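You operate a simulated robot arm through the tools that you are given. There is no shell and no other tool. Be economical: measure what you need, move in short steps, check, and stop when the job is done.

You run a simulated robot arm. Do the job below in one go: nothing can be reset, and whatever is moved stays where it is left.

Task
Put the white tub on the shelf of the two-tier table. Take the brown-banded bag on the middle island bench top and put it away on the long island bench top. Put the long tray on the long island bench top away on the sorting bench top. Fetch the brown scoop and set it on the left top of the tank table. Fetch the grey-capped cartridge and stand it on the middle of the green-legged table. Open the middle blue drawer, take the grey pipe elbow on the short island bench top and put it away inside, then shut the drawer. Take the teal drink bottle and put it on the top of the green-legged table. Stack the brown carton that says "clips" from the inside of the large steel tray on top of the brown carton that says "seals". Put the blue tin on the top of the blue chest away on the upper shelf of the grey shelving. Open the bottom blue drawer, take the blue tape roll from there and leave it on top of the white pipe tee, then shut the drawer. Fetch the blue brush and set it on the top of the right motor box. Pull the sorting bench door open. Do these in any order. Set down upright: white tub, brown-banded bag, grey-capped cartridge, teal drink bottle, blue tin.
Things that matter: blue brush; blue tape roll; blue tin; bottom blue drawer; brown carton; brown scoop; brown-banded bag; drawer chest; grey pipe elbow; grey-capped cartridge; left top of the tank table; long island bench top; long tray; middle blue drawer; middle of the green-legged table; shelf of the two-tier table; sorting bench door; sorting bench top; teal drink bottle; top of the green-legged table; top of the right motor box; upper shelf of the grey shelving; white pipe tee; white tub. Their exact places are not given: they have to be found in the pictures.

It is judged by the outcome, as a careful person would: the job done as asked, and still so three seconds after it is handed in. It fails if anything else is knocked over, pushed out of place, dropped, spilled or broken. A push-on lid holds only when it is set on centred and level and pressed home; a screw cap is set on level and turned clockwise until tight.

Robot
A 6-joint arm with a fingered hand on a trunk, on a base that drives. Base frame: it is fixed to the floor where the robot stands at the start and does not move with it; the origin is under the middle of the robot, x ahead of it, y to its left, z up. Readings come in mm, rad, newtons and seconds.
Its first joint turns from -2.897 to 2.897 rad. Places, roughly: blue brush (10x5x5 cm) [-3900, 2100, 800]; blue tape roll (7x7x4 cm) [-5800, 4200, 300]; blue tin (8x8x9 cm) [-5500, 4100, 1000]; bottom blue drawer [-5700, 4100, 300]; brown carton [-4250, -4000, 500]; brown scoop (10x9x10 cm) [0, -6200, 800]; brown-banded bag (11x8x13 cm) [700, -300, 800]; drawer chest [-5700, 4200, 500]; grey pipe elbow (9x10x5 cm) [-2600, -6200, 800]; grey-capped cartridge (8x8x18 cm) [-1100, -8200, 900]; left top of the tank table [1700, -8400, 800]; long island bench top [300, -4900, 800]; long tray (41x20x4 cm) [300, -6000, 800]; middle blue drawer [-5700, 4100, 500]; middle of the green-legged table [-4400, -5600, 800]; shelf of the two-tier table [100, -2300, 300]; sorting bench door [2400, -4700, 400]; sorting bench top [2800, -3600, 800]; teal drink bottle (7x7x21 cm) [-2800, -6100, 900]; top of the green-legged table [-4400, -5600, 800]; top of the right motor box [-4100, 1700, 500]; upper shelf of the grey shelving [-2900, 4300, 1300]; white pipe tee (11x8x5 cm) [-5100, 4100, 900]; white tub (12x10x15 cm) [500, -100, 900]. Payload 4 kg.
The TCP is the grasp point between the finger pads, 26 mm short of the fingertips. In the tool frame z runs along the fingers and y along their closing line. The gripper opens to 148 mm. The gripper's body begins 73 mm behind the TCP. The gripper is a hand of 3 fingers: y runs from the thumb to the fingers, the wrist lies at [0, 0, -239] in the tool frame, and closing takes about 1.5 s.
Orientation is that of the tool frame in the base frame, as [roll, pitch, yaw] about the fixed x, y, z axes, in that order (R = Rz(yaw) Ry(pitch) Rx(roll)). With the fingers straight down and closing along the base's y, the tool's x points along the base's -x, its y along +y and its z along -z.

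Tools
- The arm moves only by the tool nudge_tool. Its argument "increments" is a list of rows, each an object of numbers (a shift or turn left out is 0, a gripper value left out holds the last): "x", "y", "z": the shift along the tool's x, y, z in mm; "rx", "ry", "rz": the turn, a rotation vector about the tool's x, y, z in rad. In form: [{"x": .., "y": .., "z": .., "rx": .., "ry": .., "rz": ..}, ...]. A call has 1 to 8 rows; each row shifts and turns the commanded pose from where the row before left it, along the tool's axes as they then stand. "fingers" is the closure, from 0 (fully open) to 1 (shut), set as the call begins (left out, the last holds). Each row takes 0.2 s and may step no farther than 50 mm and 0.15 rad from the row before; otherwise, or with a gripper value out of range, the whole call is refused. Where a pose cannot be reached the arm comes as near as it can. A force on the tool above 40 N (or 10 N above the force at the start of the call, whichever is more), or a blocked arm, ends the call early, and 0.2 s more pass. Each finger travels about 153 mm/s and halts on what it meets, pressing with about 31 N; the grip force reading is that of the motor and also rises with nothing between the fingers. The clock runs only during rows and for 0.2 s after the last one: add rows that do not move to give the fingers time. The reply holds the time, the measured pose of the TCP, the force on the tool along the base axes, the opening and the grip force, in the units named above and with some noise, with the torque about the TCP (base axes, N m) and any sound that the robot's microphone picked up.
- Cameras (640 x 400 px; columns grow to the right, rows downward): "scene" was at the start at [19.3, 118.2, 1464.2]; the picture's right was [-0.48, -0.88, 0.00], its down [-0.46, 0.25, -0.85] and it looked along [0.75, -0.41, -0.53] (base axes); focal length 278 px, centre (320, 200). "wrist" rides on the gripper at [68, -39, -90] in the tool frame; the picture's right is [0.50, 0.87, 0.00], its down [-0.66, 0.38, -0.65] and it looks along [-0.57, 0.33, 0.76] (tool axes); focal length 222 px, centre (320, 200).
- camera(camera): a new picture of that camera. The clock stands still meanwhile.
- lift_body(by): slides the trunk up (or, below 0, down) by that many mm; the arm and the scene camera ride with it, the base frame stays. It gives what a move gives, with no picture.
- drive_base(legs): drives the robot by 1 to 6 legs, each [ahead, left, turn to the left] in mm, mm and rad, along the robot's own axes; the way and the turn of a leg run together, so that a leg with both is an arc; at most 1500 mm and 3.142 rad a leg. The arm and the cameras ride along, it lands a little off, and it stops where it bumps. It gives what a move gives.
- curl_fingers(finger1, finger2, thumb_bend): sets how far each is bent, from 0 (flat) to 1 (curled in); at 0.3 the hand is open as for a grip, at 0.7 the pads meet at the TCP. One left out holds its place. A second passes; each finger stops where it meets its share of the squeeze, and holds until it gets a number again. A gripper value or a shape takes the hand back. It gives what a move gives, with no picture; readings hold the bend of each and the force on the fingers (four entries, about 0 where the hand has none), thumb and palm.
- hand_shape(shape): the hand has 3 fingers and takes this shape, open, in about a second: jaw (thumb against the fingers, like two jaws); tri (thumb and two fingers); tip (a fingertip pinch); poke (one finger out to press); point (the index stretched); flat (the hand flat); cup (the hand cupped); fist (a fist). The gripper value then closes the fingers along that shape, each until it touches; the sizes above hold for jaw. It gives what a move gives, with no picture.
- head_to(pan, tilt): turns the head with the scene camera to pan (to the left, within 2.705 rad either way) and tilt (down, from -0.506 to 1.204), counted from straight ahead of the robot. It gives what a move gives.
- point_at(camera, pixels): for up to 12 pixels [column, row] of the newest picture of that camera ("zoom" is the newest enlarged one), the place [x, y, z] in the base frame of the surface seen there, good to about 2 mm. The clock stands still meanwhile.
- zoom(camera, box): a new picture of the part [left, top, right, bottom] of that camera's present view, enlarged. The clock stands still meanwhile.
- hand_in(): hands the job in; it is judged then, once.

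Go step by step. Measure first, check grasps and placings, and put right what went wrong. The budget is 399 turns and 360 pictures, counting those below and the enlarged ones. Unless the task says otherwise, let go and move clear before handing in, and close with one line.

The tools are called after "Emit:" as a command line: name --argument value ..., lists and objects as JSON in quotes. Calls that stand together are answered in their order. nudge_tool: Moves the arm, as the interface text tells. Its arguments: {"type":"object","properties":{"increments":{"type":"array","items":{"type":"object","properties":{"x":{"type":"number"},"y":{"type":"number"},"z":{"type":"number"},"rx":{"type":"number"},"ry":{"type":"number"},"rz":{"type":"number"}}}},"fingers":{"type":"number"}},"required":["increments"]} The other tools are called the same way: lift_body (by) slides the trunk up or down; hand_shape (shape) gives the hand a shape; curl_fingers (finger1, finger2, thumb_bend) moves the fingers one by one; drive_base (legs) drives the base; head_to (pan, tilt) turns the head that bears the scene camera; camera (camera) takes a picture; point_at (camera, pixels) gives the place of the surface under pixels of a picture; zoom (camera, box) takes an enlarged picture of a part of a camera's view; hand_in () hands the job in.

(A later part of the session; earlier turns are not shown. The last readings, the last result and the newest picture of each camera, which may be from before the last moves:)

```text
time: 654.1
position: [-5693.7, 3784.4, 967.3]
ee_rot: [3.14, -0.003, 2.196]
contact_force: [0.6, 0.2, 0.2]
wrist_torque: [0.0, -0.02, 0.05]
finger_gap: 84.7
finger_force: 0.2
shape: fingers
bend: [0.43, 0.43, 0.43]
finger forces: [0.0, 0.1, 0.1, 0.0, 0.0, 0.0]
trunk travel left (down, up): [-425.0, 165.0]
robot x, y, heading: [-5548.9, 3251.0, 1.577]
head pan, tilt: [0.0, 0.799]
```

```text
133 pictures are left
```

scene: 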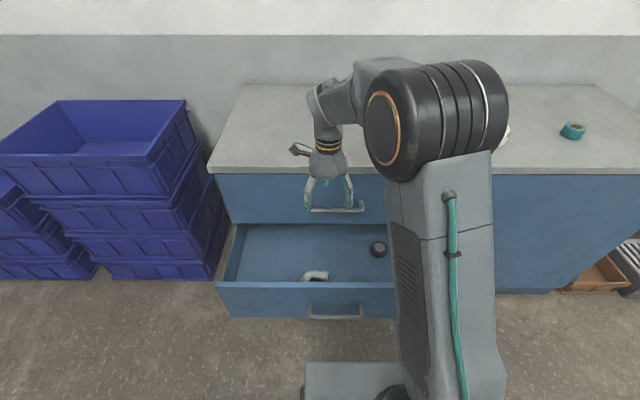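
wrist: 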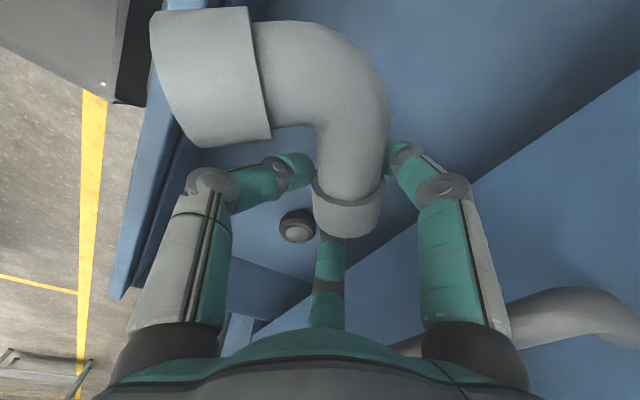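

The elbow lies in the drawer. Now prepare to push it shut: back off, turn the hand back, extend and tilt it level with a closed fist.

Emit:
drive_base --legs '[[-520, 0, 0]]'

Emit:
lift_body --by 165

Emit:
nudge_tool --fingers 1.0 --increments '[{"rz": -0.15}, {"rz": -0.15}, {"rz": -0.15}, {"rz": -0.15}, {"rz": -0.15}, {"rz": -0.15}, {"rz": -0.15}, {}]'

Emit:
nudge_tool --increments '[{"x": -45, "y": 20}, {"x": -45, "y": 20}, {"x": -45, "y": 20}, {"x": -45, "y": 20}, {"y": 45}, {"y": 45}, {"z": 20}, {}]'

Emit:
nudge_tool --increments '[{"rx": -0.148}, {"rx": -0.148}, {"rx": -0.148}, {"rx": -0.148}, {"rx": -0.148}, {"rx": -0.148}, {"rx": -0.148}, {"rx": -0.148}]'

```text
time: 657.1
position: [-5689.5, 3268.1, 967.2]
ee_rot: [3.139, -0.003, 2.197]
contact_force: [-0.6, 0.4, 0.1]
wrist_torque: [0.02, 0.02, 0.03]
finger_gap: 84.9
finger_force: 0.1
shape: fingers
bend: [0.43, 0.43, 0.43]
finger forces: [0.0, 0.1, 0.1, 0.0, 0.0, 0.0]
trunk travel left (down, up): [-425.0, 165.0]
robot x, y, heading: [-5547.9, 2728.4, 1.577]
head pan, tilt: [0.0, 0.799]
```

```text
time: 659.0
position: [-5690.6, 3268.1, 1133.0]
ee_rot: [3.14, -0.003, 2.195]
contact_force: [0.3, -0.3, -0.6]
wrist_torque: [0.0, 0.02, 0.0]
finger_gap: 84.5
finger_force: 0.1
shape: fingers
bend: [0.43, 0.43, 0.43]
finger forces: [0.0, 0.0, 0.0, 0.1, 0.0, 0.0]
trunk travel left (down, up): [-590.0, 0.0]
robot x, y, heading: [-5543.7, 2732.5, 1.573]
head pan, tilt: [0.0, 0.799]
```

```text
time: 660.8
position: [-5689.9, 3266.7, 1131.8]
ee_rot: [3.137, -0.001, -3.038]
contact_force: [-0.8, 0.2, 0.3]
wrist_torque: [0.02, 0.03, 0.0]
finger_gap: 0.0
finger_force: 31.4
shape: jaw
bend: [0.7, 0.7, 0.7]
finger forces: [0.0, 0.0, 0.0, 0.1, 0.1, 0.0]
trunk travel left (down, up): [-590.0, 0.0]
robot x, y, heading: [-5546.5, 2732.7, 1.577]
head pan, tilt: [0.0, 0.799]
```

```text
time: 662.6
position: [-5529.0, 3454.0, 1110.5]
ee_rot: [3.138, 0.0, -3.039]
contact_force: [-0.2, -0.4, -0.1]
wrist_torque: [0.01, 0.01, 0.02]
finger_gap: 0.0
finger_force: 31.7
shape: jaw
bend: [0.7, 0.7, 0.7]
finger forces: [0.0, 0.0, 0.1, 0.0, 0.0, 0.1]
trunk travel left (down, up): [-590.0, 0.0]
robot x, y, heading: [-5546.3, 2729.4, 1.573]
head pan, tilt: [0.0, 0.799]
```

```text
time: 664.4
position: [-5541.2, 3452.9, 1109.7]
ee_rot: [2.092, -0.04, -2.999]
contact_force: [0.5, 0.2, 0.1]
wrist_torque: [0.03, 0.0, -0.02]
finger_gap: 0.0
finger_force: 30.5
shape: jaw
bend: [0.7, 0.7, 0.7]
finger forces: [0.1, 0.0, 0.1, 0.0, 0.1, 0.0]
out of reach, approached as far as the arm can: row 6, 7
trunk travel left (down, up): [-590.0, 0.0]
robot x, y, heading: [-5542.7, 2732.9, 1.577]
head pan, tilt: [0.0, 0.799]
```

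Emit:
lift_body --by -400

Emit:
lift_body --by -130

Emit:
drive_base --legs '[[0, 120, 0], [180, 0, 0]]'

Emit:
camera --camera "scene"

```text
time: 668.2
position: [-5541.7, 3454.6, 710.6]
ee_rot: [2.091, -0.039, -3.001]
contact_force: [0.3, 0.5, 1.4]
wrist_torque: [0.02, 0.0, 0.02]
finger_gap: 0.3
finger_force: 31.3
shape: jaw
bend: [0.7, 0.7, 0.7]
finger forces: [0.0, 0.0, 0.0, 0.1, 0.1, 0.1]
trunk travel left (down, up): [-190.0, 400.0]
robot x, y, heading: [-5544.6, 2729.8, 1.577]
head pan, tilt: [0.0, 0.799]
```

```text
time: 669.8
position: [-5542.0, 3454.6, 580.9]
ee_rot: [2.09, -0.042, -3.001]
contact_force: [0.8, 0.5, -1.1]
wrist_torque: [-0.03, -0.04, 0.0]
finger_gap: 0.2
finger_force: 30.8
shape: jaw
bend: [0.7, 0.7, 0.7]
finger forces: [0.0, 0.0, 0.1, 0.0, 0.0, 0.0]
trunk travel left (down, up): [-60.0, 530.0]
robot x, y, heading: [-5544.9, 2728.3, 1.578]
head pan, tilt: [0.0, 0.799]
```

```text
time: 672.1
position: [-5662.3, 3635.5, 580.4]
ee_rot: [2.091, -0.04, -2.997]
contact_force: [-0.1, -0.5, 0.0]
wrist_torque: [-0.02, -0.02, 0.0]
finger_gap: 0.0
finger_force: 31.3
shape: jaw
bend: [0.7, 0.7, 0.7]
finger forces: [0.0, 0.1, 0.1, 0.0, 0.0, 0.0]
trunk travel left (down, up): [-60.0, 530.0]
robot x, y, heading: [-5667.2, 2907.2, 1.582]
head pan, tilt: [0.0, 0.799]
```

```text
132 pictures are left
```

scene: 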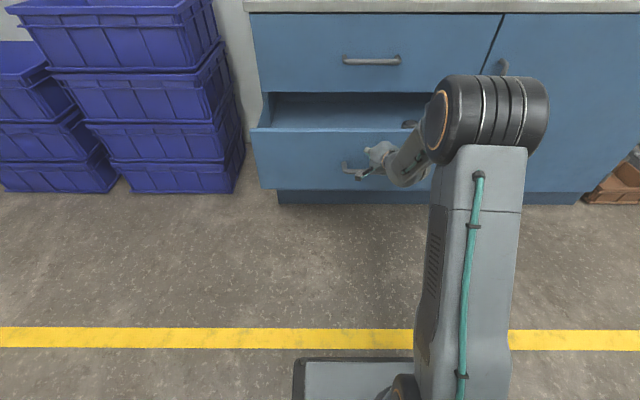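

The fist is in front of the drawer face. Push forward.

Emit:
drive_base --legs '[[120, 0, 0], [120, 0, 0]]'

Emit:
camera --camera "scene"

```text
time: 674.2
position: [-5666.0, 3871.1, 581.3]
ee_rot: [2.091, -0.04, -2.994]
contact_force: [0.9, -0.5, 1.0]
wrist_torque: [0.01, -0.03, 0.02]
finger_gap: 0.1
finger_force: 30.7
shape: jaw
bend: [0.7, 0.7, 0.7]
finger forces: [0.0, 0.1, 0.0, 0.0, 0.1, 0.0]
trunk travel left (down, up): [-60.0, 530.0]
robot x, y, heading: [-5662.3, 3147.3, 1.58]
head pan, tilt: [0.0, 0.799]
```

```text
131 pictures are left
```

scene: 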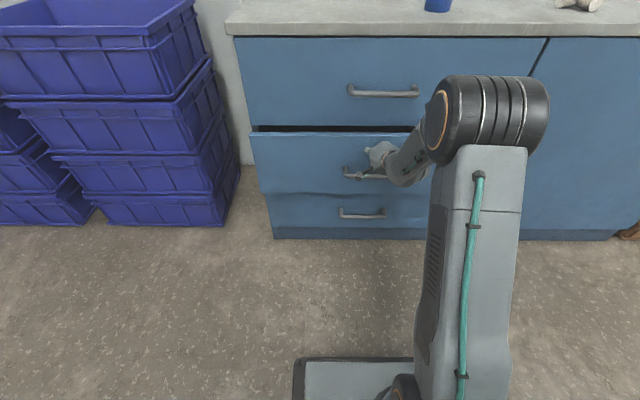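

Emit:
drive_base --legs '[[62, 0, 0]]'

Emit:
camera --camera "scene"

Emit:
point_at --camera "scene" --pixels '[[290, 160], [290, 110], [420, 180], [270, 130], [310, 215]]'

```text
time: 675.2
position: [-5667.4, 3925.8, 577.2]
ee_rot: [2.101, -0.038, -2.993]
contact_force: [1.1, -14.8, 2.7]
wrist_torque: [-0.08, -0.03, 0.04]
finger_gap: 0.1
finger_force: 31.5
shape: jaw
bend: [0.7, 0.7, 0.7]
finger forces: [0.0, 0.0, 0.0, 0.0, 0.0, 0.0]
trunk travel left (down, up): [-60.0, 530.0]
robot x, y, heading: [-5668.4, 3205.0, 1.581]
head pan, tilt: [0.0, 0.799]
stopped in leg 1: the force on the tool passed its limit (the readings are from after the stop); the commanded pose is now the measured one
```

```text
130 pictures are left
```

scene: 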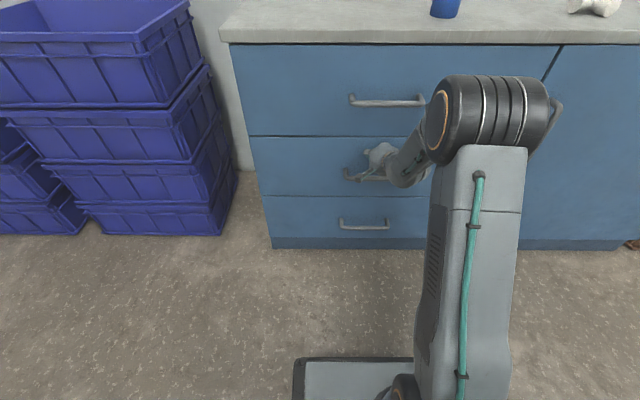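

```text
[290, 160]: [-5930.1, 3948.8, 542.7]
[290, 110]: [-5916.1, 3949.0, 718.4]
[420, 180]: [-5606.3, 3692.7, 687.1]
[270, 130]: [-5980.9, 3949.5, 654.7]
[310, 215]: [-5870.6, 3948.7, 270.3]
```

The middle drawer is flush (y 3949). Now the bottom drawer handle (-5660,3905,257): back off, tilt the hand to ~45° and lower.

Emit:
drive_base --legs '[[-230, 0, 0]]'

Emit:
lift_body --by -60

Emit:
nudge_tool --fingers 0.0 --increments '[{"rx": 0.135}, {"rx": 0.135}, {"z": 34, "y": -33}, {"z": 34, "y": -33}, {"z": 34, "y": -33}, {"z": 34, "y": -33}, {"z": 34, "y": -33}, {}]'

Emit:
camera --camera "scene"

```text
time: 677.0
position: [-5665.4, 3698.9, 578.4]
ee_rot: [2.1, -0.037, -2.992]
contact_force: [0.6, 0.3, 1.2]
wrist_torque: [0.04, 0.04, 0.02]
finger_gap: 0.1
finger_force: 31.1
shape: jaw
bend: [0.7, 0.7, 0.7]
finger forces: [0.1, 0.0, 0.0, 0.1, 0.1, 0.0]
trunk travel left (down, up): [-60.0, 530.0]
robot x, y, heading: [-5665.9, 2982.1, 1.584]
head pan, tilt: [0.0, 0.799]
```

```text
time: 678.0
position: [-5665.1, 3697.2, 517.4]
ee_rot: [2.099, -0.039, -2.99]
contact_force: [0.3, 0.0, -0.5]
wrist_torque: [0.02, -0.03, -0.01]
finger_gap: 0.0
finger_force: 30.9
shape: jaw
bend: [0.7, 0.7, 0.7]
finger forces: [0.0, 0.1, 0.1, 0.0, 0.0, 0.0]
trunk travel left (down, up): [0.0, 590.0]
robot x, y, heading: [-5665.6, 2980.7, 1.581]
head pan, tilt: [0.0, 0.799]
```

```text
time: 679.8
position: [-5685.1, 3716.9, 281.2]
ee_rot: [2.315, -0.062, -2.975]
contact_force: [-0.4, 0.3, 0.3]
wrist_torque: [0.0, -0.01, 0.02]
finger_gap: 147.8
finger_force: 0.1
shape: jaw
bend: [0.3, 0.3, 0.3]
finger forces: [0.0, 0.0, 0.0, 0.0, 0.0, 0.0]
out of reach, approached as far as the arm can: row 2, 7
trunk travel left (down, up): [0.0, 590.0]
robot x, y, heading: [-5663.6, 2982.5, 1.581]
head pan, tilt: [0.0, 0.799]
```

```text
129 pictures are left
```

scene: 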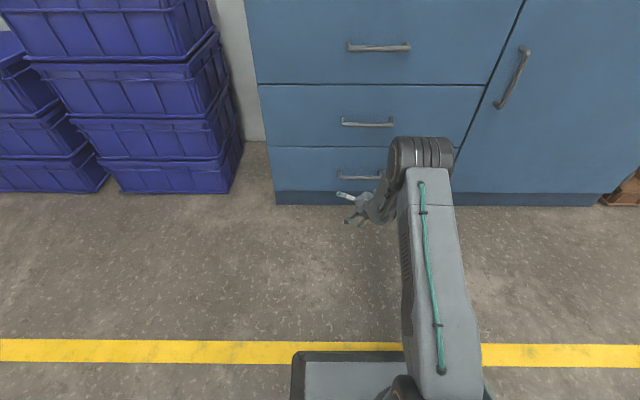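

Emit:
nudge_tool --increments '[{"x": -25}, {"z": 12, "y": -12}, {}]'

Emit:
curl_fingers --finger1 0.4 --finger2 0.4 --thumb_bend 0.35

Emit:
drive_base --legs '[[110, 0, -0.01]]'

Emit:
camera --camera "wrist"

Emit:
zoom --camera "scene" --box '[260, 120, 460, 280]'

```text
time: 680.5
position: [-5660.2, 3720.9, 264.6]
ee_rot: [2.309, -0.054, -2.977]
contact_force: [0.1, -0.9, -0.3]
wrist_torque: [-0.01, 0.02, -0.01]
finger_gap: 148.0
finger_force: 0.0
shape: jaw
bend: [0.3, 0.3, 0.3]
finger forces: [0.0, 0.0, 0.0, 0.0, 0.1, 0.0]
trunk travel left (down, up): [0.0, 590.0]
robot x, y, heading: [-5666.1, 2979.5, 1.579]
head pan, tilt: [0.0, 0.799]
```

```text
time: 681.5
position: [-5661.5, 3720.5, 264.9]
ee_rot: [2.31, -0.054, -2.975]
contact_force: [0.0, 0.0, -0.1]
wrist_torque: [0.02, 0.0, 0.01]
finger_gap: 103.6
finger_force: 0.1
shape: fingers
bend: [0.4, 0.4, 0.35]
finger forces: [0.0, 0.0, 0.0, 0.0, 0.0, 0.0]
trunk travel left (down, up): [0.0, 590.0]
robot x, y, heading: [-5670.3, 2974.2, 1.582]
head pan, tilt: [0.0, 0.799]
```

```text
time: 682.7
position: [-5655.2, 3827.1, 264.3]
ee_rot: [2.308, -0.057, -2.983]
contact_force: [0.7, -0.9, 0.1]
wrist_torque: [0.03, -0.02, 0.01]
finger_gap: 103.9
finger_force: 0.0
shape: fingers
bend: [0.4, 0.4, 0.35]
finger forces: [0.0, 0.1, 0.0, 0.1, 0.0, 0.0]
trunk travel left (down, up): [0.0, 590.0]
robot x, y, heading: [-5662.7, 3084.9, 1.574]
head pan, tilt: [0.0, 0.799]
```

```text
128 pictures are left
```

wrist: 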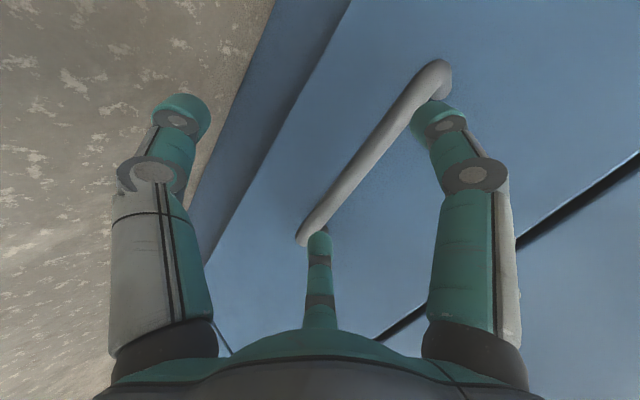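

```text
2.50 times, centred on (360, 200) of scene
```

zoom: 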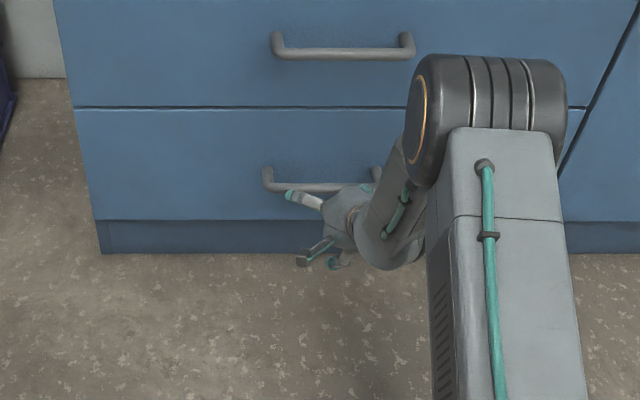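

Emit:
nudge_tool --increments '[{"z": -10, "y": 11}, {}]'

Emit:
drive_base --legs '[[58, 0, 0]]'

Emit:
camera --camera "wrist"

```text
time: 683.3
position: [-5655.2, 3828.5, 280.3]
ee_rot: [2.312, -0.056, -2.983]
contact_force: [-0.3, -1.3, -0.6]
wrist_torque: [0.0, 0.0, 0.01]
finger_gap: 103.8
finger_force: 0.1
shape: fingers
bend: [0.4, 0.4, 0.35]
finger forces: [0.0, 0.0, 0.1, 0.0, 0.0, 0.0]
trunk travel left (down, up): [0.0, 590.0]
robot x, y, heading: [-5664.3, 3082.7, 1.572]
head pan, tilt: [0.0, 0.799]
```

```text
time: 684.3
position: [-5654.9, 3888.2, 280.7]
ee_rot: [2.309, -0.057, -2.985]
contact_force: [0.4, 0.5, -0.1]
wrist_torque: [-0.02, -0.01, -0.02]
finger_gap: 103.7
finger_force: 0.1
shape: fingers
bend: [0.4, 0.4, 0.35]
finger forces: [0.0, 0.0, 0.1, 0.0, 0.1, 0.0]
trunk travel left (down, up): [0.0, 590.0]
robot x, y, heading: [-5666.2, 3144.7, 1.575]
head pan, tilt: [0.0, 0.799]
```

```text
126 pictures are left
```

wrist: 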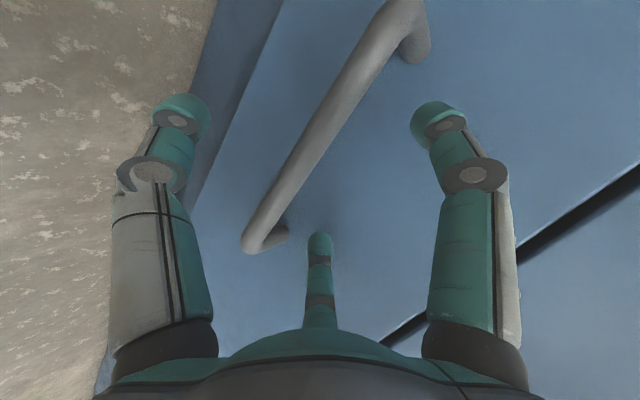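

Emit:
nudge_tool --increments '[{"z": 18}, {}]'

Emit:
curl_fingers --finger1 0.9 --finger2 0.9 --thumb_bend 0.9

Emit:
camera --camera "wrist"

```text
time: 684.9
position: [-5658.5, 3899.1, 267.0]
ee_rot: [2.311, -0.056, -2.984]
contact_force: [1.2, -13.0, 2.8]
wrist_torque: [0.13, -0.15, -0.68]
finger_gap: 103.5
finger_force: 6.8
shape: fingers
bend: [0.4, 0.42, 0.35]
finger forces: [0.0, 12.8, 0.0, 0.0, 0.1, 0.1]
trunk travel left (down, up): [0.0, 590.0]
robot x, y, heading: [-5663.4, 3142.1, 1.576]
head pan, tilt: [0.0, 0.799]
```

```text
time: 685.9
position: [-5659.7, 3899.6, 263.9]
ee_rot: [2.314, -0.056, -2.984]
contact_force: [-3.9, 0.6, -20.3]
wrist_torque: [-0.12, 0.07, 0.03]
finger_gap: 13.1
finger_force: 15.2
shape: fingers
bend: [0.74, 0.76, 0.6]
finger forces: [0.0, 0.0, 0.1, 0.0, 30.3, 0.0]
trunk travel left (down, up): [0.0, 590.0]
robot x, y, heading: [-5666.4, 3143.4, 1.574]
head pan, tilt: [0.0, 0.799]
```

```text
125 pictures are left
```

wrist: 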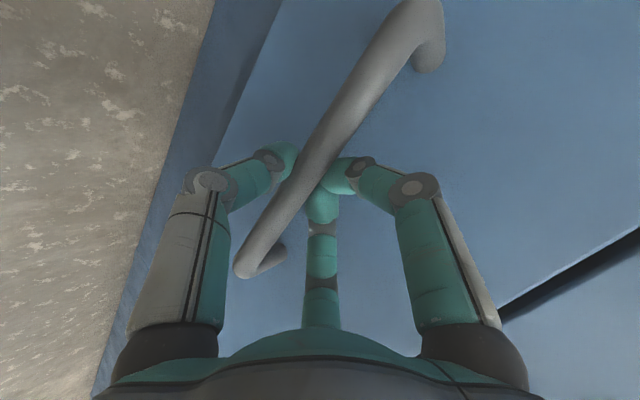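

Hooked. Pull out by driving back.

Emit:
drive_base --legs '[[-130, 0, 0], [-140, 0, 0]]'

Emit:
camera --camera "scene"

```text
time: 688.1
position: [-5659.4, 3633.1, 266.3]
ee_rot: [2.313, -0.056, -2.984]
contact_force: [1.0, 0.2, -22.8]
wrist_torque: [-0.13, -0.07, -0.02]
finger_gap: 13.6
finger_force: 15.8
shape: fingers
bend: [0.75, 0.76, 0.59]
finger forces: [0.0, 0.0, 0.1, 0.1, 31.1, 0.0]
trunk travel left (down, up): [0.0, 590.0]
robot x, y, heading: [-5659.5, 2880.0, 1.573]
head pan, tilt: [0.0, 0.799]
```

```text
124 pictures are left
```

scene: 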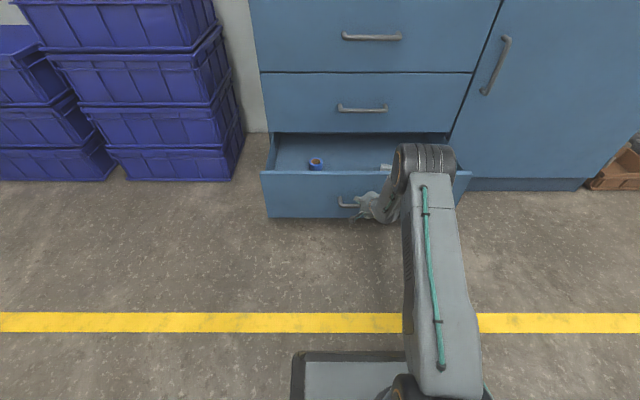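

The bottom drawer is open; the blue tape roll is at (316,163). Release and measure.

Emit:
nudge_tool --fingers 0.0 --increments '[{}, {}, {}, {}, {}, {}, {}, {}]'

Emit:
zoom --camera "scene" --box '[260, 120, 460, 230]'

Emit:
point_at --camera "zoom" --pixels '[[178, 120], [160, 122], [198, 122], [178, 145], [250, 130], [60, 165], [300, 165], [178, 130], [400, 150]]'

Emit:
camera --camera "wrist"

```text
time: 689.9
position: [-5659.0, 3632.7, 267.2]
ee_rot: [2.309, -0.056, -2.984]
contact_force: [-0.2, 0.7, -0.2]
wrist_torque: [0.0, -0.03, 0.0]
finger_gap: 147.8
finger_force: 0.1
shape: jaw
bend: [0.3, 0.3, 0.3]
finger forces: [0.0, 0.1, 0.0, 0.1, 0.0, 0.0]
trunk travel left (down, up): [0.0, 590.0]
robot x, y, heading: [-5664.3, 2876.6, 1.577]
head pan, tilt: [0.0, 0.799]
```

```text
3.20 times, centred on (360, 175) of scene
```

zoom: 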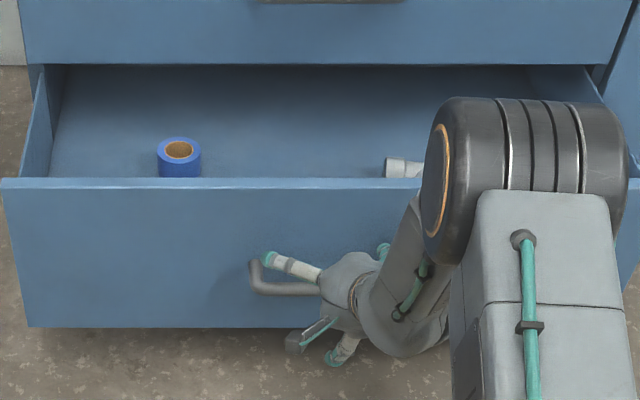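

```text
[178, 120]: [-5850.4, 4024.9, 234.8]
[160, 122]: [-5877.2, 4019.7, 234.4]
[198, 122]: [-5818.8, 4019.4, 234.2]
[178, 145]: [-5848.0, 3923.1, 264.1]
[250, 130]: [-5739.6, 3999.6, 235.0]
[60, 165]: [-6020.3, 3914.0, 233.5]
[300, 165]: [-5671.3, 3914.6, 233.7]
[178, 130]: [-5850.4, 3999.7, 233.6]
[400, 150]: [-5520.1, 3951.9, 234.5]
```

```text
122 pictures are left
```

wrist: 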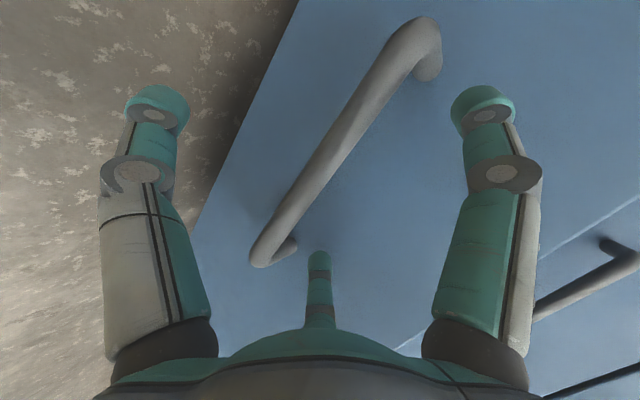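

Emit:
point_at --camera "zoom" --pixels '[[178, 160], [161, 152], [196, 152], [178, 140], [178, 170], [168, 143], [190, 158]]'

Emit:
drive_base --legs '[[-200, 0, 0]]'

Emit:
lift_body --by 400

Emit:
nudge_tool --increments '[{"rx": 0.14}, {"rx": 0.14}, {"rx": 0.14}, {"rx": 0.14}, {"rx": 0.14}, {"rx": 0.13}, {"ry": -0.056}, {}]'

```text
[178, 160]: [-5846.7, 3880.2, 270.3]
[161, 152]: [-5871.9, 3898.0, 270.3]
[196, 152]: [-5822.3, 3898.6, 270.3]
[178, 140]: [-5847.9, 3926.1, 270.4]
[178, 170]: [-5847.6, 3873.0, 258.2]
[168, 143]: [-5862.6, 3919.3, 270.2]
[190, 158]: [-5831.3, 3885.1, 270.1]
```

```text
time: 691.5
position: [-5657.0, 3431.8, 267.4]
ee_rot: [2.311, -0.055, -2.985]
contact_force: [0.4, -0.2, -0.2]
wrist_torque: [0.0, -0.01, 0.03]
finger_gap: 147.9
finger_force: 0.1
shape: jaw
bend: [0.3, 0.3, 0.3]
finger forces: [0.0, 0.1, 0.0, 0.0, 0.0, 0.0]
trunk travel left (down, up): [0.0, 590.0]
robot x, y, heading: [-5665.0, 2675.0, 1.581]
head pan, tilt: [0.0, 0.799]
```

```text
time: 695.3
position: [-5658.4, 3433.1, 667.5]
ee_rot: [2.311, -0.057, -2.985]
contact_force: [-0.5, -0.6, 1.2]
wrist_torque: [0.0, 0.0, 0.04]
finger_gap: 148.0
finger_force: 0.0
shape: jaw
bend: [0.3, 0.3, 0.3]
finger forces: [0.0, 0.0, 0.0, 0.0, 0.0, 0.0]
trunk travel left (down, up): [-400.0, 190.0]
robot x, y, heading: [-5662.5, 2676.5, 1.571]
head pan, tilt: [0.0, 0.799]
```

```text
time: 697.1
position: [-5675.0, 3434.1, 668.4]
ee_rot: [2.917, -0.06, -2.955]
contact_force: [0.4, 0.4, -0.6]
wrist_torque: [0.0, -0.01, -0.03]
finger_gap: 147.8
finger_force: 0.0
shape: jaw
bend: [0.3, 0.3, 0.3]
finger forces: [0.0, 0.1, 0.1, 0.0, 0.0, 0.0]
out of reach, approached as far as the arm can: row 2, 3, 4
trunk travel left (down, up): [-400.0, 190.0]
robot x, y, heading: [-5664.5, 2678.9, 1.571]
head pan, tilt: [0.0, 0.799]
```

Tape centre (-5847,3900), top z 270, close to the cabinet face; I'll approach with the hand leaning back ~25°. Retract a bit and line up to the left.

Emit:
nudge_tool --increments '[{"y": -45, "z": -10}, {"y": -45, "z": -10}, {"y": -45, "z": -10}, {"rx": -0.12}, {"rx": -0.12}, {"ry": -0.06}, {}]'

Emit:
drive_base --legs '[[0, 180, 0]]'

```text
time: 698.7
position: [-5657.4, 3293.5, 667.9]
ee_rot: [2.777, -0.037, -2.965]
contact_force: [0.7, 0.2, -0.4]
wrist_torque: [-0.01, 0.0, -0.01]
finger_gap: 147.8
finger_force: 0.1
shape: jaw
bend: [0.3, 0.3, 0.3]
finger forces: [0.0, 0.1, 0.0, 0.0, 0.0, 0.1]
out of reach, approached as far as the arm can: row 5
trunk travel left (down, up): [-400.0, 190.0]
robot x, y, heading: [-5662.6, 2681.0, 1.576]
head pan, tilt: [0.0, 0.799]
```

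```text
time: 700.2
position: [-5837.1, 3294.3, 667.0]
ee_rot: [2.777, -0.04, -2.962]
contact_force: [-0.4, -0.3, -0.2]
wrist_torque: [-0.02, -0.03, 0.0]
finger_gap: 148.0
finger_force: 0.1
shape: jaw
bend: [0.3, 0.3, 0.3]
finger forces: [0.0, 0.0, 0.0, 0.1, 0.0, 0.1]
trunk travel left (down, up): [-400.0, 190.0]
robot x, y, heading: [-5842.3, 2673.7, 1.578]
head pan, tilt: [0.0, 0.799]
```

Emit:
curl_fingers --finger1 0.42 --finger2 0.42 --thumb_bend 0.38

Emit:
drive_base --legs '[[580, 0, -0.007]]'

Emit:
camera --camera "wrist"

Emit:
camera --camera "scene"

```text
time: 701.2
position: [-5836.0, 3294.9, 666.5]
ee_rot: [2.776, -0.038, -2.962]
contact_force: [0.1, 0.3, 0.2]
wrist_torque: [0.03, -0.01, 0.02]
finger_gap: 95.6
finger_force: 0.0
shape: fingers
bend: [0.42, 0.42, 0.38]
finger forces: [0.0, 0.0, 0.1, 0.0, 0.0, 0.0]
trunk travel left (down, up): [-400.0, 190.0]
robot x, y, heading: [-5840.7, 2677.3, 1.578]
head pan, tilt: [0.0, 0.799]
```

```text
time: 704.5
position: [-5834.0, 3881.0, 666.9]
ee_rot: [2.777, -0.039, -2.968]
contact_force: [-0.4, -0.1, -0.2]
wrist_torque: [0.02, 0.01, 0.01]
finger_gap: 95.7
finger_force: 0.0
shape: fingers
bend: [0.42, 0.42, 0.38]
finger forces: [0.1, 0.1, 0.1, 0.1, 0.1, 0.0]
trunk travel left (down, up): [-400.0, 190.0]
robot x, y, heading: [-5846.2, 3264.3, 1.57]
head pan, tilt: [0.0, 0.799]
```

```text
121 pictures are left
```

wrist: 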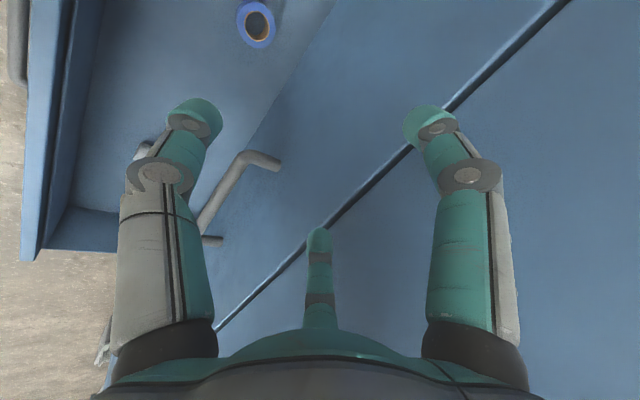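

```text
120 pictures are left
```

scene: 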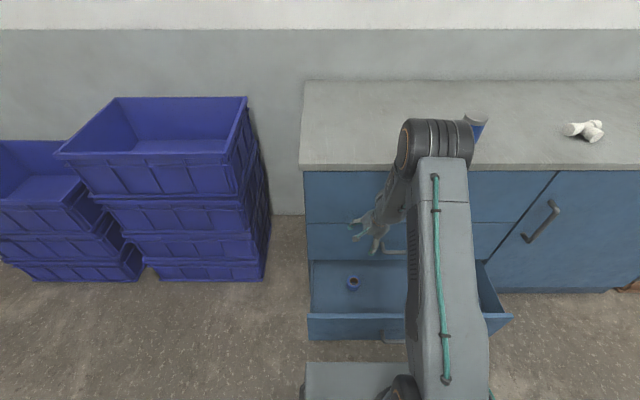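

Emit:
point_at --camera "scene" --pixels '[[435, 140], [410, 150], [400, 190], [375, 220], [353, 278], [352, 290], [346, 282], [360, 282]]'

Emit:
lift_body --by -250

Emit:
camera --camera "wrist"

Emit:
camera --camera "scene"

```text
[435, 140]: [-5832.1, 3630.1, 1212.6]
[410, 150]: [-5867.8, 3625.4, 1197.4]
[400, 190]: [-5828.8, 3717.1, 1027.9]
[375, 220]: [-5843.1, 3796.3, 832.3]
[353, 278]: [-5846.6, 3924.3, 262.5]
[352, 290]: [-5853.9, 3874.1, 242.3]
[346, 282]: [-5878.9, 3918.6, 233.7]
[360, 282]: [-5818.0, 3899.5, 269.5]
```

```text
time: 707.1
position: [-5832.9, 3881.2, 417.8]
ee_rot: [2.775, -0.039, -2.969]
contact_force: [-1.1, 0.7, -0.1]
wrist_torque: [-0.03, 0.01, -0.03]
finger_gap: 95.8
finger_force: 0.1
shape: fingers
bend: [0.42, 0.42, 0.38]
finger forces: [0.0, 0.0, 0.0, 0.0, 0.0, 0.0]
trunk travel left (down, up): [-150.0, 440.0]
robot x, y, heading: [-5843.2, 3267.1, 1.572]
head pan, tilt: [0.0, 0.799]
```

```text
119 pictures are left
```

wrist: 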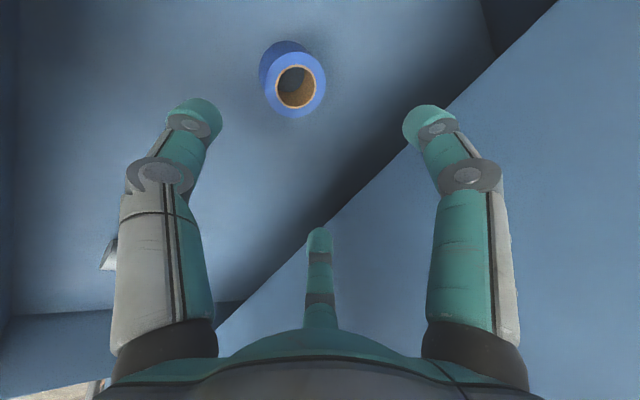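

```text
118 pictures are left
```

scene: 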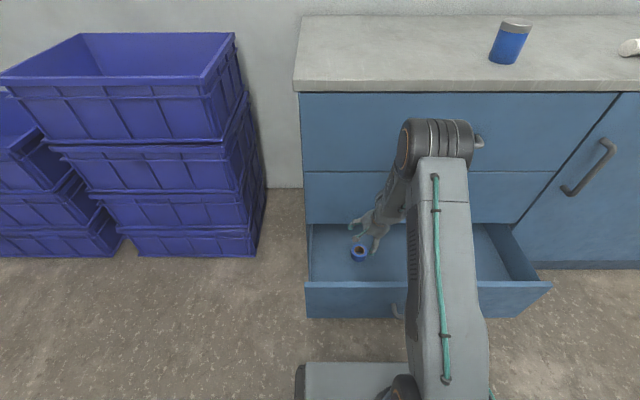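

Emit:
nudge_tool --increments '[{"x": 11.4, "y": 15, "z": 6}, {}]'

Emit:
lift_body --by -110

Emit:
camera --camera "wrist"

Emit:
point_at --camera "wrist" --pixels '[[300, 60], [270, 90], [330, 90], [300, 130], [300, 95], [320, 115], [280, 115]]'

```text
time: 707.7
position: [-5847.0, 3894.6, 416.8]
ee_rot: [2.777, -0.039, -2.967]
contact_force: [0.4, -0.2, 1.0]
wrist_torque: [0.0, 0.02, -0.02]
finger_gap: 95.4
finger_force: 0.6
shape: fingers
bend: [0.42, 0.42, 0.38]
finger forces: [0.0, 0.4, 0.0, 0.1, 0.1, 0.1]
trunk travel left (down, up): [-150.0, 440.0]
robot x, y, heading: [-5840.4, 3262.7, 1.57]
head pan, tilt: [0.0, 0.799]
```

```text
time: 709.1
position: [-5846.5, 3894.7, 306.6]
ee_rot: [2.777, -0.038, -2.969]
contact_force: [-0.4, 1.1, 0.5]
wrist_torque: [-0.01, -0.02, 0.01]
finger_gap: 95.7
finger_force: 0.0
shape: fingers
bend: [0.42, 0.42, 0.38]
finger forces: [0.0, 0.1, 0.1, 0.1, 0.1, 0.1]
trunk travel left (down, up): [-40.0, 550.0]
robot x, y, heading: [-5840.1, 3262.3, 1.572]
head pan, tilt: [0.0, 0.799]
```

```text
117 pictures are left
```

wrist: 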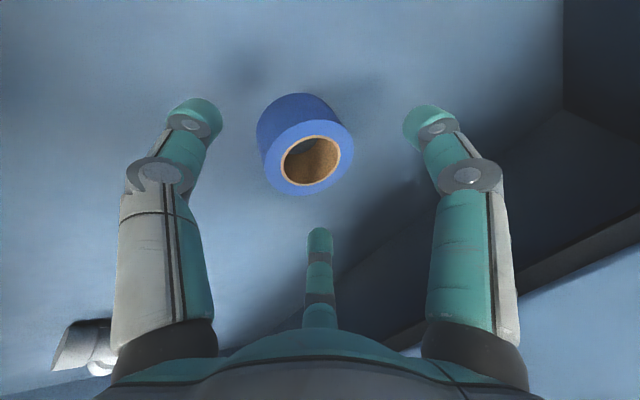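

```text
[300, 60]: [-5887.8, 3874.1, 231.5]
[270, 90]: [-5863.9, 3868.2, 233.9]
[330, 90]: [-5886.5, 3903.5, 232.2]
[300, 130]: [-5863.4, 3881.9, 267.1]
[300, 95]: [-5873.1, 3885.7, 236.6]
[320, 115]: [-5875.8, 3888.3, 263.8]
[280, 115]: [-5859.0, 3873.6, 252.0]
```

Well centred. Lower the last 40 mm and close.

Emit:
lift_body --by -39

Emit:
curl_fingers --finger1 0.9 --finger2 0.9 --thumb_bend 0.9

Emit:
camera --camera "wrist"

Emit:
lift_body --by 120

Emit:
camera --camera "wrist"

```text
time: 709.7
position: [-5846.3, 3898.4, 286.8]
ee_rot: [2.765, -0.037, -2.969]
contact_force: [3.4, 1.7, 14.8]
wrist_torque: [-0.7, -0.36, 0.18]
finger_gap: 90.4
finger_force: 7.0
shape: fingers
bend: [0.42, 0.42, 0.4]
finger forces: [0.0, 0.0, 0.1, 0.0, 14.9, 0.0]
trunk travel left (down, up): [-15.0, 575.0]
robot x, y, heading: [-5841.6, 3264.3, 1.572]
head pan, tilt: [0.0, 0.799]
stopped: the force on the tool passed its limit (the readings are from after the stop); the commanded pose is now the measured one
```

```text
time: 710.7
position: [-5847.6, 3898.8, 284.9]
ee_rot: [2.768, -0.037, -2.97]
contact_force: [0.0, -0.2, -0.3]
wrist_torque: [-0.01, -0.01, 0.0]
finger_gap: 20.3
finger_force: 0.0
shape: fingers
bend: [0.65, 0.63, 0.9]
finger forces: [0.0, 0.0, 0.0, 0.0, 0.0, 0.0]
trunk travel left (down, up): [-15.0, 575.0]
robot x, y, heading: [-5841.3, 3263.4, 1.571]
head pan, tilt: [0.0, 0.799]
```

```text
116 pictures are left
```

wrist: 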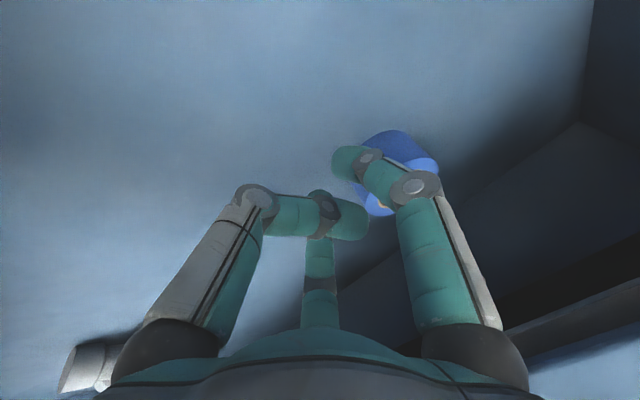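

```text
time: 712.2
position: [-5847.3, 3897.2, 406.9]
ee_rot: [2.769, -0.037, -2.968]
contact_force: [-1.0, 0.7, 0.3]
wrist_torque: [0.01, 0.01, 0.01]
finger_gap: 20.3
finger_force: 0.1
shape: fingers
bend: [0.65, 0.63, 0.9]
finger forces: [0.0, 0.1, 0.0, 0.0, 0.0, 0.0]
trunk travel left (down, up): [-135.0, 455.0]
robot x, y, heading: [-5845.0, 3261.2, 1.573]
head pan, tilt: [0.0, 0.799]
```

```text
115 pictures are left
```

wrist: 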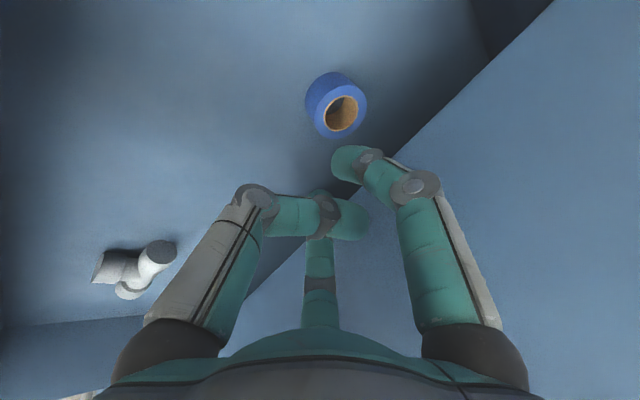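

The thumb touched the floor first (tilted) and nudged the roll back. I'll open the drawer further by hooking its front panel from inside with the hand.

Emit:
curl_fingers --finger1 0.65 --finger2 0.65 --thumb_bend 0.65

Emit:
lift_body --by -100

Emit:
drive_base --legs '[[-150, 0, 0], [-60, 0, 0], [-60, 0, 0]]'

Emit:
camera --camera "scene"

```text
time: 713.2
position: [-5848.3, 3899.1, 404.7]
ee_rot: [2.767, -0.037, -2.969]
contact_force: [0.1, -0.5, -0.8]
wrist_torque: [0.04, -0.04, 0.01]
finger_gap: 13.6
finger_force: 0.1
shape: fingers
bend: [0.65, 0.65, 0.65]
finger forces: [0.0, 0.0, 0.0, 0.1, 0.1, 0.0]
trunk travel left (down, up): [-135.0, 455.0]
robot x, y, heading: [-5841.1, 3264.3, 1.57]
head pan, tilt: [0.0, 0.799]
```

```text
time: 714.5
position: [-5848.1, 3897.2, 304.9]
ee_rot: [2.768, -0.036, -2.967]
contact_force: [-0.8, 0.2, -0.2]
wrist_torque: [0.01, 0.03, 0.02]
finger_gap: 13.4
finger_force: 0.0
shape: fingers
bend: [0.65, 0.65, 0.65]
finger forces: [0.0, 0.0, 0.0, 0.0, 0.0, 0.1]
trunk travel left (down, up): [-35.0, 555.0]
robot x, y, heading: [-5839.9, 3261.4, 1.57]
head pan, tilt: [0.0, 0.799]
```

```text
time: 717.2
position: [-5846.9, 3634.8, 310.3]
ee_rot: [2.752, -0.033, -2.971]
contact_force: [-0.4, 2.4, 0.8]
wrist_torque: [-0.18, -0.02, -0.02]
finger_gap: 13.5
finger_force: 1.1
shape: fingers
bend: [0.65, 0.65, 0.65]
finger forces: [0.1, 0.0, 0.1, 0.1, 2.2, 0.2]
trunk travel left (down, up): [-35.0, 555.0]
robot x, y, heading: [-5843.6, 2997.8, 1.564]
head pan, tilt: [0.0, 0.799]
stopped in leg 3: the force on the tool passed its limit (the readings are from after the stop); the commanded pose is now the measured one
```

```text
114 pictures are left
```

scene: 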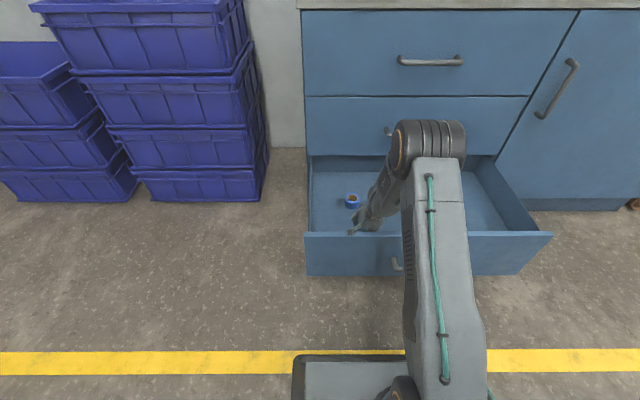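

Emit:
point_at --camera "scene" --pixels '[[330, 233], [330, 255], [352, 197], [352, 208], [345, 200], [360, 200], [330, 180], [312, 160]]'

Emit:
zoom --camera "scene" --box '[290, 140, 450, 290]'

```text
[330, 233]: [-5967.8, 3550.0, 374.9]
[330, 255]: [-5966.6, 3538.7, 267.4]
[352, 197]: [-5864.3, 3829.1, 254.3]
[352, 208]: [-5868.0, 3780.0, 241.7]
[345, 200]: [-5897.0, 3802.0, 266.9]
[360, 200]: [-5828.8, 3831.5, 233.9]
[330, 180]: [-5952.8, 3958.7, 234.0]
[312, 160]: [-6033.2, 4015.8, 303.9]
```

```text
2.67 times, centred on (370, 215) of scene
```

zoom: 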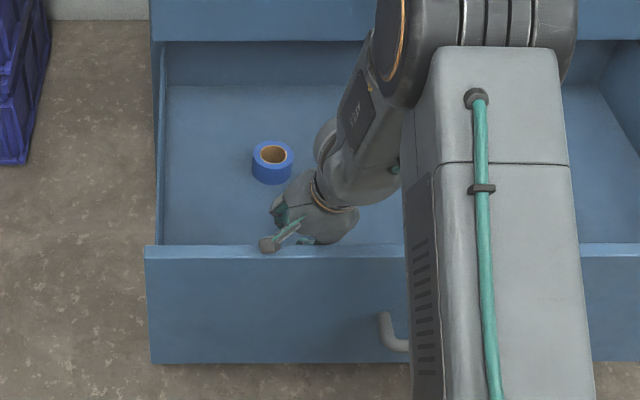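

The drawer is open ~410 mm now (front at y 3540) and the roll is at about (-5866,3812). Rise, set the hand vertical, and drive in.

Emit:
lift_body --by 200

Emit:
nudge_tool --increments '[{"rx": 0.13}, {"rx": 0.13}, {"rx": 0.127, "ry": -0.03}, {"y": -30}, {}]'

Emit:
curl_fingers --finger1 0.42 --finger2 0.42 --thumb_bend 0.42

Emit:
drive_base --legs '[[205, 0, 0.01]]'

Emit:
camera --camera "wrist"

Emit:
point_at --camera "wrist" --pixels '[[320, 60], [320, 90], [300, 75], [340, 75], [330, 100], [300, 50], [345, 50]]'

```text
time: 719.4
position: [-5845.7, 3635.4, 509.2]
ee_rot: [2.754, -0.032, -2.97]
contact_force: [0.2, -0.4, -0.4]
wrist_torque: [0.01, 0.02, 0.02]
finger_gap: 13.6
finger_force: 0.0
shape: fingers
bend: [0.65, 0.65, 0.65]
finger forces: [0.1, 0.1, 0.1, 0.1, 0.1, 0.1]
trunk travel left (down, up): [-235.0, 355.0]
robot x, y, heading: [-5844.0, 2993.4, 1.565]
head pan, tilt: [0.0, 0.799]
```

```text
time: 720.6
position: [-5849.3, 3605.1, 509.4]
ee_rot: [3.052, -0.03, -2.963]
contact_force: [-0.6, 0.0, -0.1]
wrist_torque: [0.02, 0.0, 0.0]
finger_gap: 13.6
finger_force: 0.1
shape: fingers
bend: [0.65, 0.65, 0.65]
finger forces: [0.1, 0.1, 0.0, 0.0, 0.0, 0.1]
out of reach, approached as far as the arm can: row 1
trunk travel left (down, up): [-235.0, 355.0]
robot x, y, heading: [-5845.2, 2990.1, 1.566]
head pan, tilt: [0.0, 0.799]
```

```text
time: 721.6
position: [-5850.0, 3606.9, 510.3]
ee_rot: [3.05, -0.031, -2.964]
contact_force: [0.3, -0.5, -1.2]
wrist_torque: [-0.01, 0.02, -0.03]
finger_gap: 88.2
finger_force: 0.0
shape: fingers
bend: [0.42, 0.42, 0.42]
finger forces: [0.0, 0.1, 0.0, 0.1, 0.1, 0.0]
trunk travel left (down, up): [-235.0, 355.0]
robot x, y, heading: [-5843.2, 2994.4, 1.574]
head pan, tilt: [0.0, 0.799]
```

```text
time: 723.2
position: [-5854.1, 3811.2, 510.5]
ee_rot: [3.049, -0.03, -2.955]
contact_force: [0.3, -0.5, 0.6]
wrist_torque: [0.0, -0.03, 0.01]
finger_gap: 87.9
finger_force: 0.0
shape: fingers
bend: [0.42, 0.42, 0.42]
finger forces: [0.1, 0.0, 0.0, 0.1, 0.0, 0.0]
trunk travel left (down, up): [-235.0, 355.0]
robot x, y, heading: [-5839.6, 3197.1, 1.577]
head pan, tilt: [0.0, 0.799]
```

```text
112 pictures are left
```

wrist: 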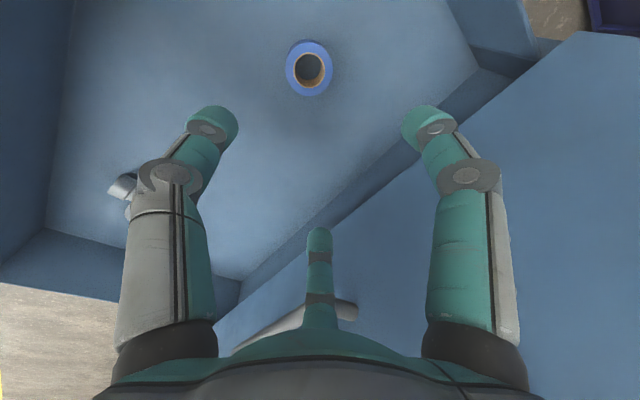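

```text
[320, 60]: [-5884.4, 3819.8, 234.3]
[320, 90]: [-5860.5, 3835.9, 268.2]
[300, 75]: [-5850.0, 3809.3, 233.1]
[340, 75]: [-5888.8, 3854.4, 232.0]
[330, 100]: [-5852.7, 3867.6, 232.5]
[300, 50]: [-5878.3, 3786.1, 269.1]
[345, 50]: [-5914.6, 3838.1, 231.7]
```

Emit:
point_at --camera "wrist" --pixels '[[291, 68], [329, 72], [308, 46], [311, 92], [296, 85], [326, 85]]'

```text
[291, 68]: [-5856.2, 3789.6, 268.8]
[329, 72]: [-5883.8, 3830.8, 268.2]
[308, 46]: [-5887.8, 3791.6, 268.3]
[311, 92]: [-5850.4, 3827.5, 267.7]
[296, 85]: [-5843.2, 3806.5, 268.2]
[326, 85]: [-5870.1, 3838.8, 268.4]
```

Emit:
nudge_tool --increments '[{"x": 15.4, "y": 2, "rx": 0.09}, {}]'

Emit:
lift_body --by -235

Emit:
camera --camera "wrist"

```text
time: 723.8
position: [-5870.2, 3812.1, 509.5]
ee_rot: [-3.141, -0.03, -2.954]
contact_force: [-0.4, 0.0, 0.5]
wrist_torque: [0.01, -0.04, -0.01]
finger_gap: 88.1
finger_force: 0.0
shape: fingers
bend: [0.42, 0.42, 0.42]
finger forces: [0.0, 0.0, 0.0, 0.0, 0.0, 0.0]
trunk travel left (down, up): [-235.0, 355.0]
robot x, y, heading: [-5844.9, 3198.0, 1.579]
head pan, tilt: [0.0, 0.799]
```

```text
time: 726.2
position: [-5869.4, 3812.0, 274.8]
ee_rot: [-3.141, -0.03, -2.956]
contact_force: [0.4, 0.1, 0.0]
wrist_torque: [0.0, 0.02, 0.0]
finger_gap: 88.1
finger_force: 0.1
shape: fingers
bend: [0.42, 0.42, 0.42]
finger forces: [0.0, 0.0, 0.0, 0.0, 0.1, 0.1]
trunk travel left (down, up): [0.0, 590.0]
robot x, y, heading: [-5843.5, 3199.4, 1.579]
head pan, tilt: [0.0, 0.799]
```

```text
111 pictures are left
```

wrist: 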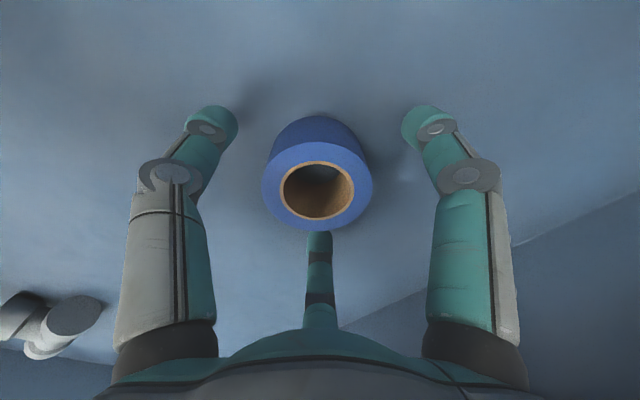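

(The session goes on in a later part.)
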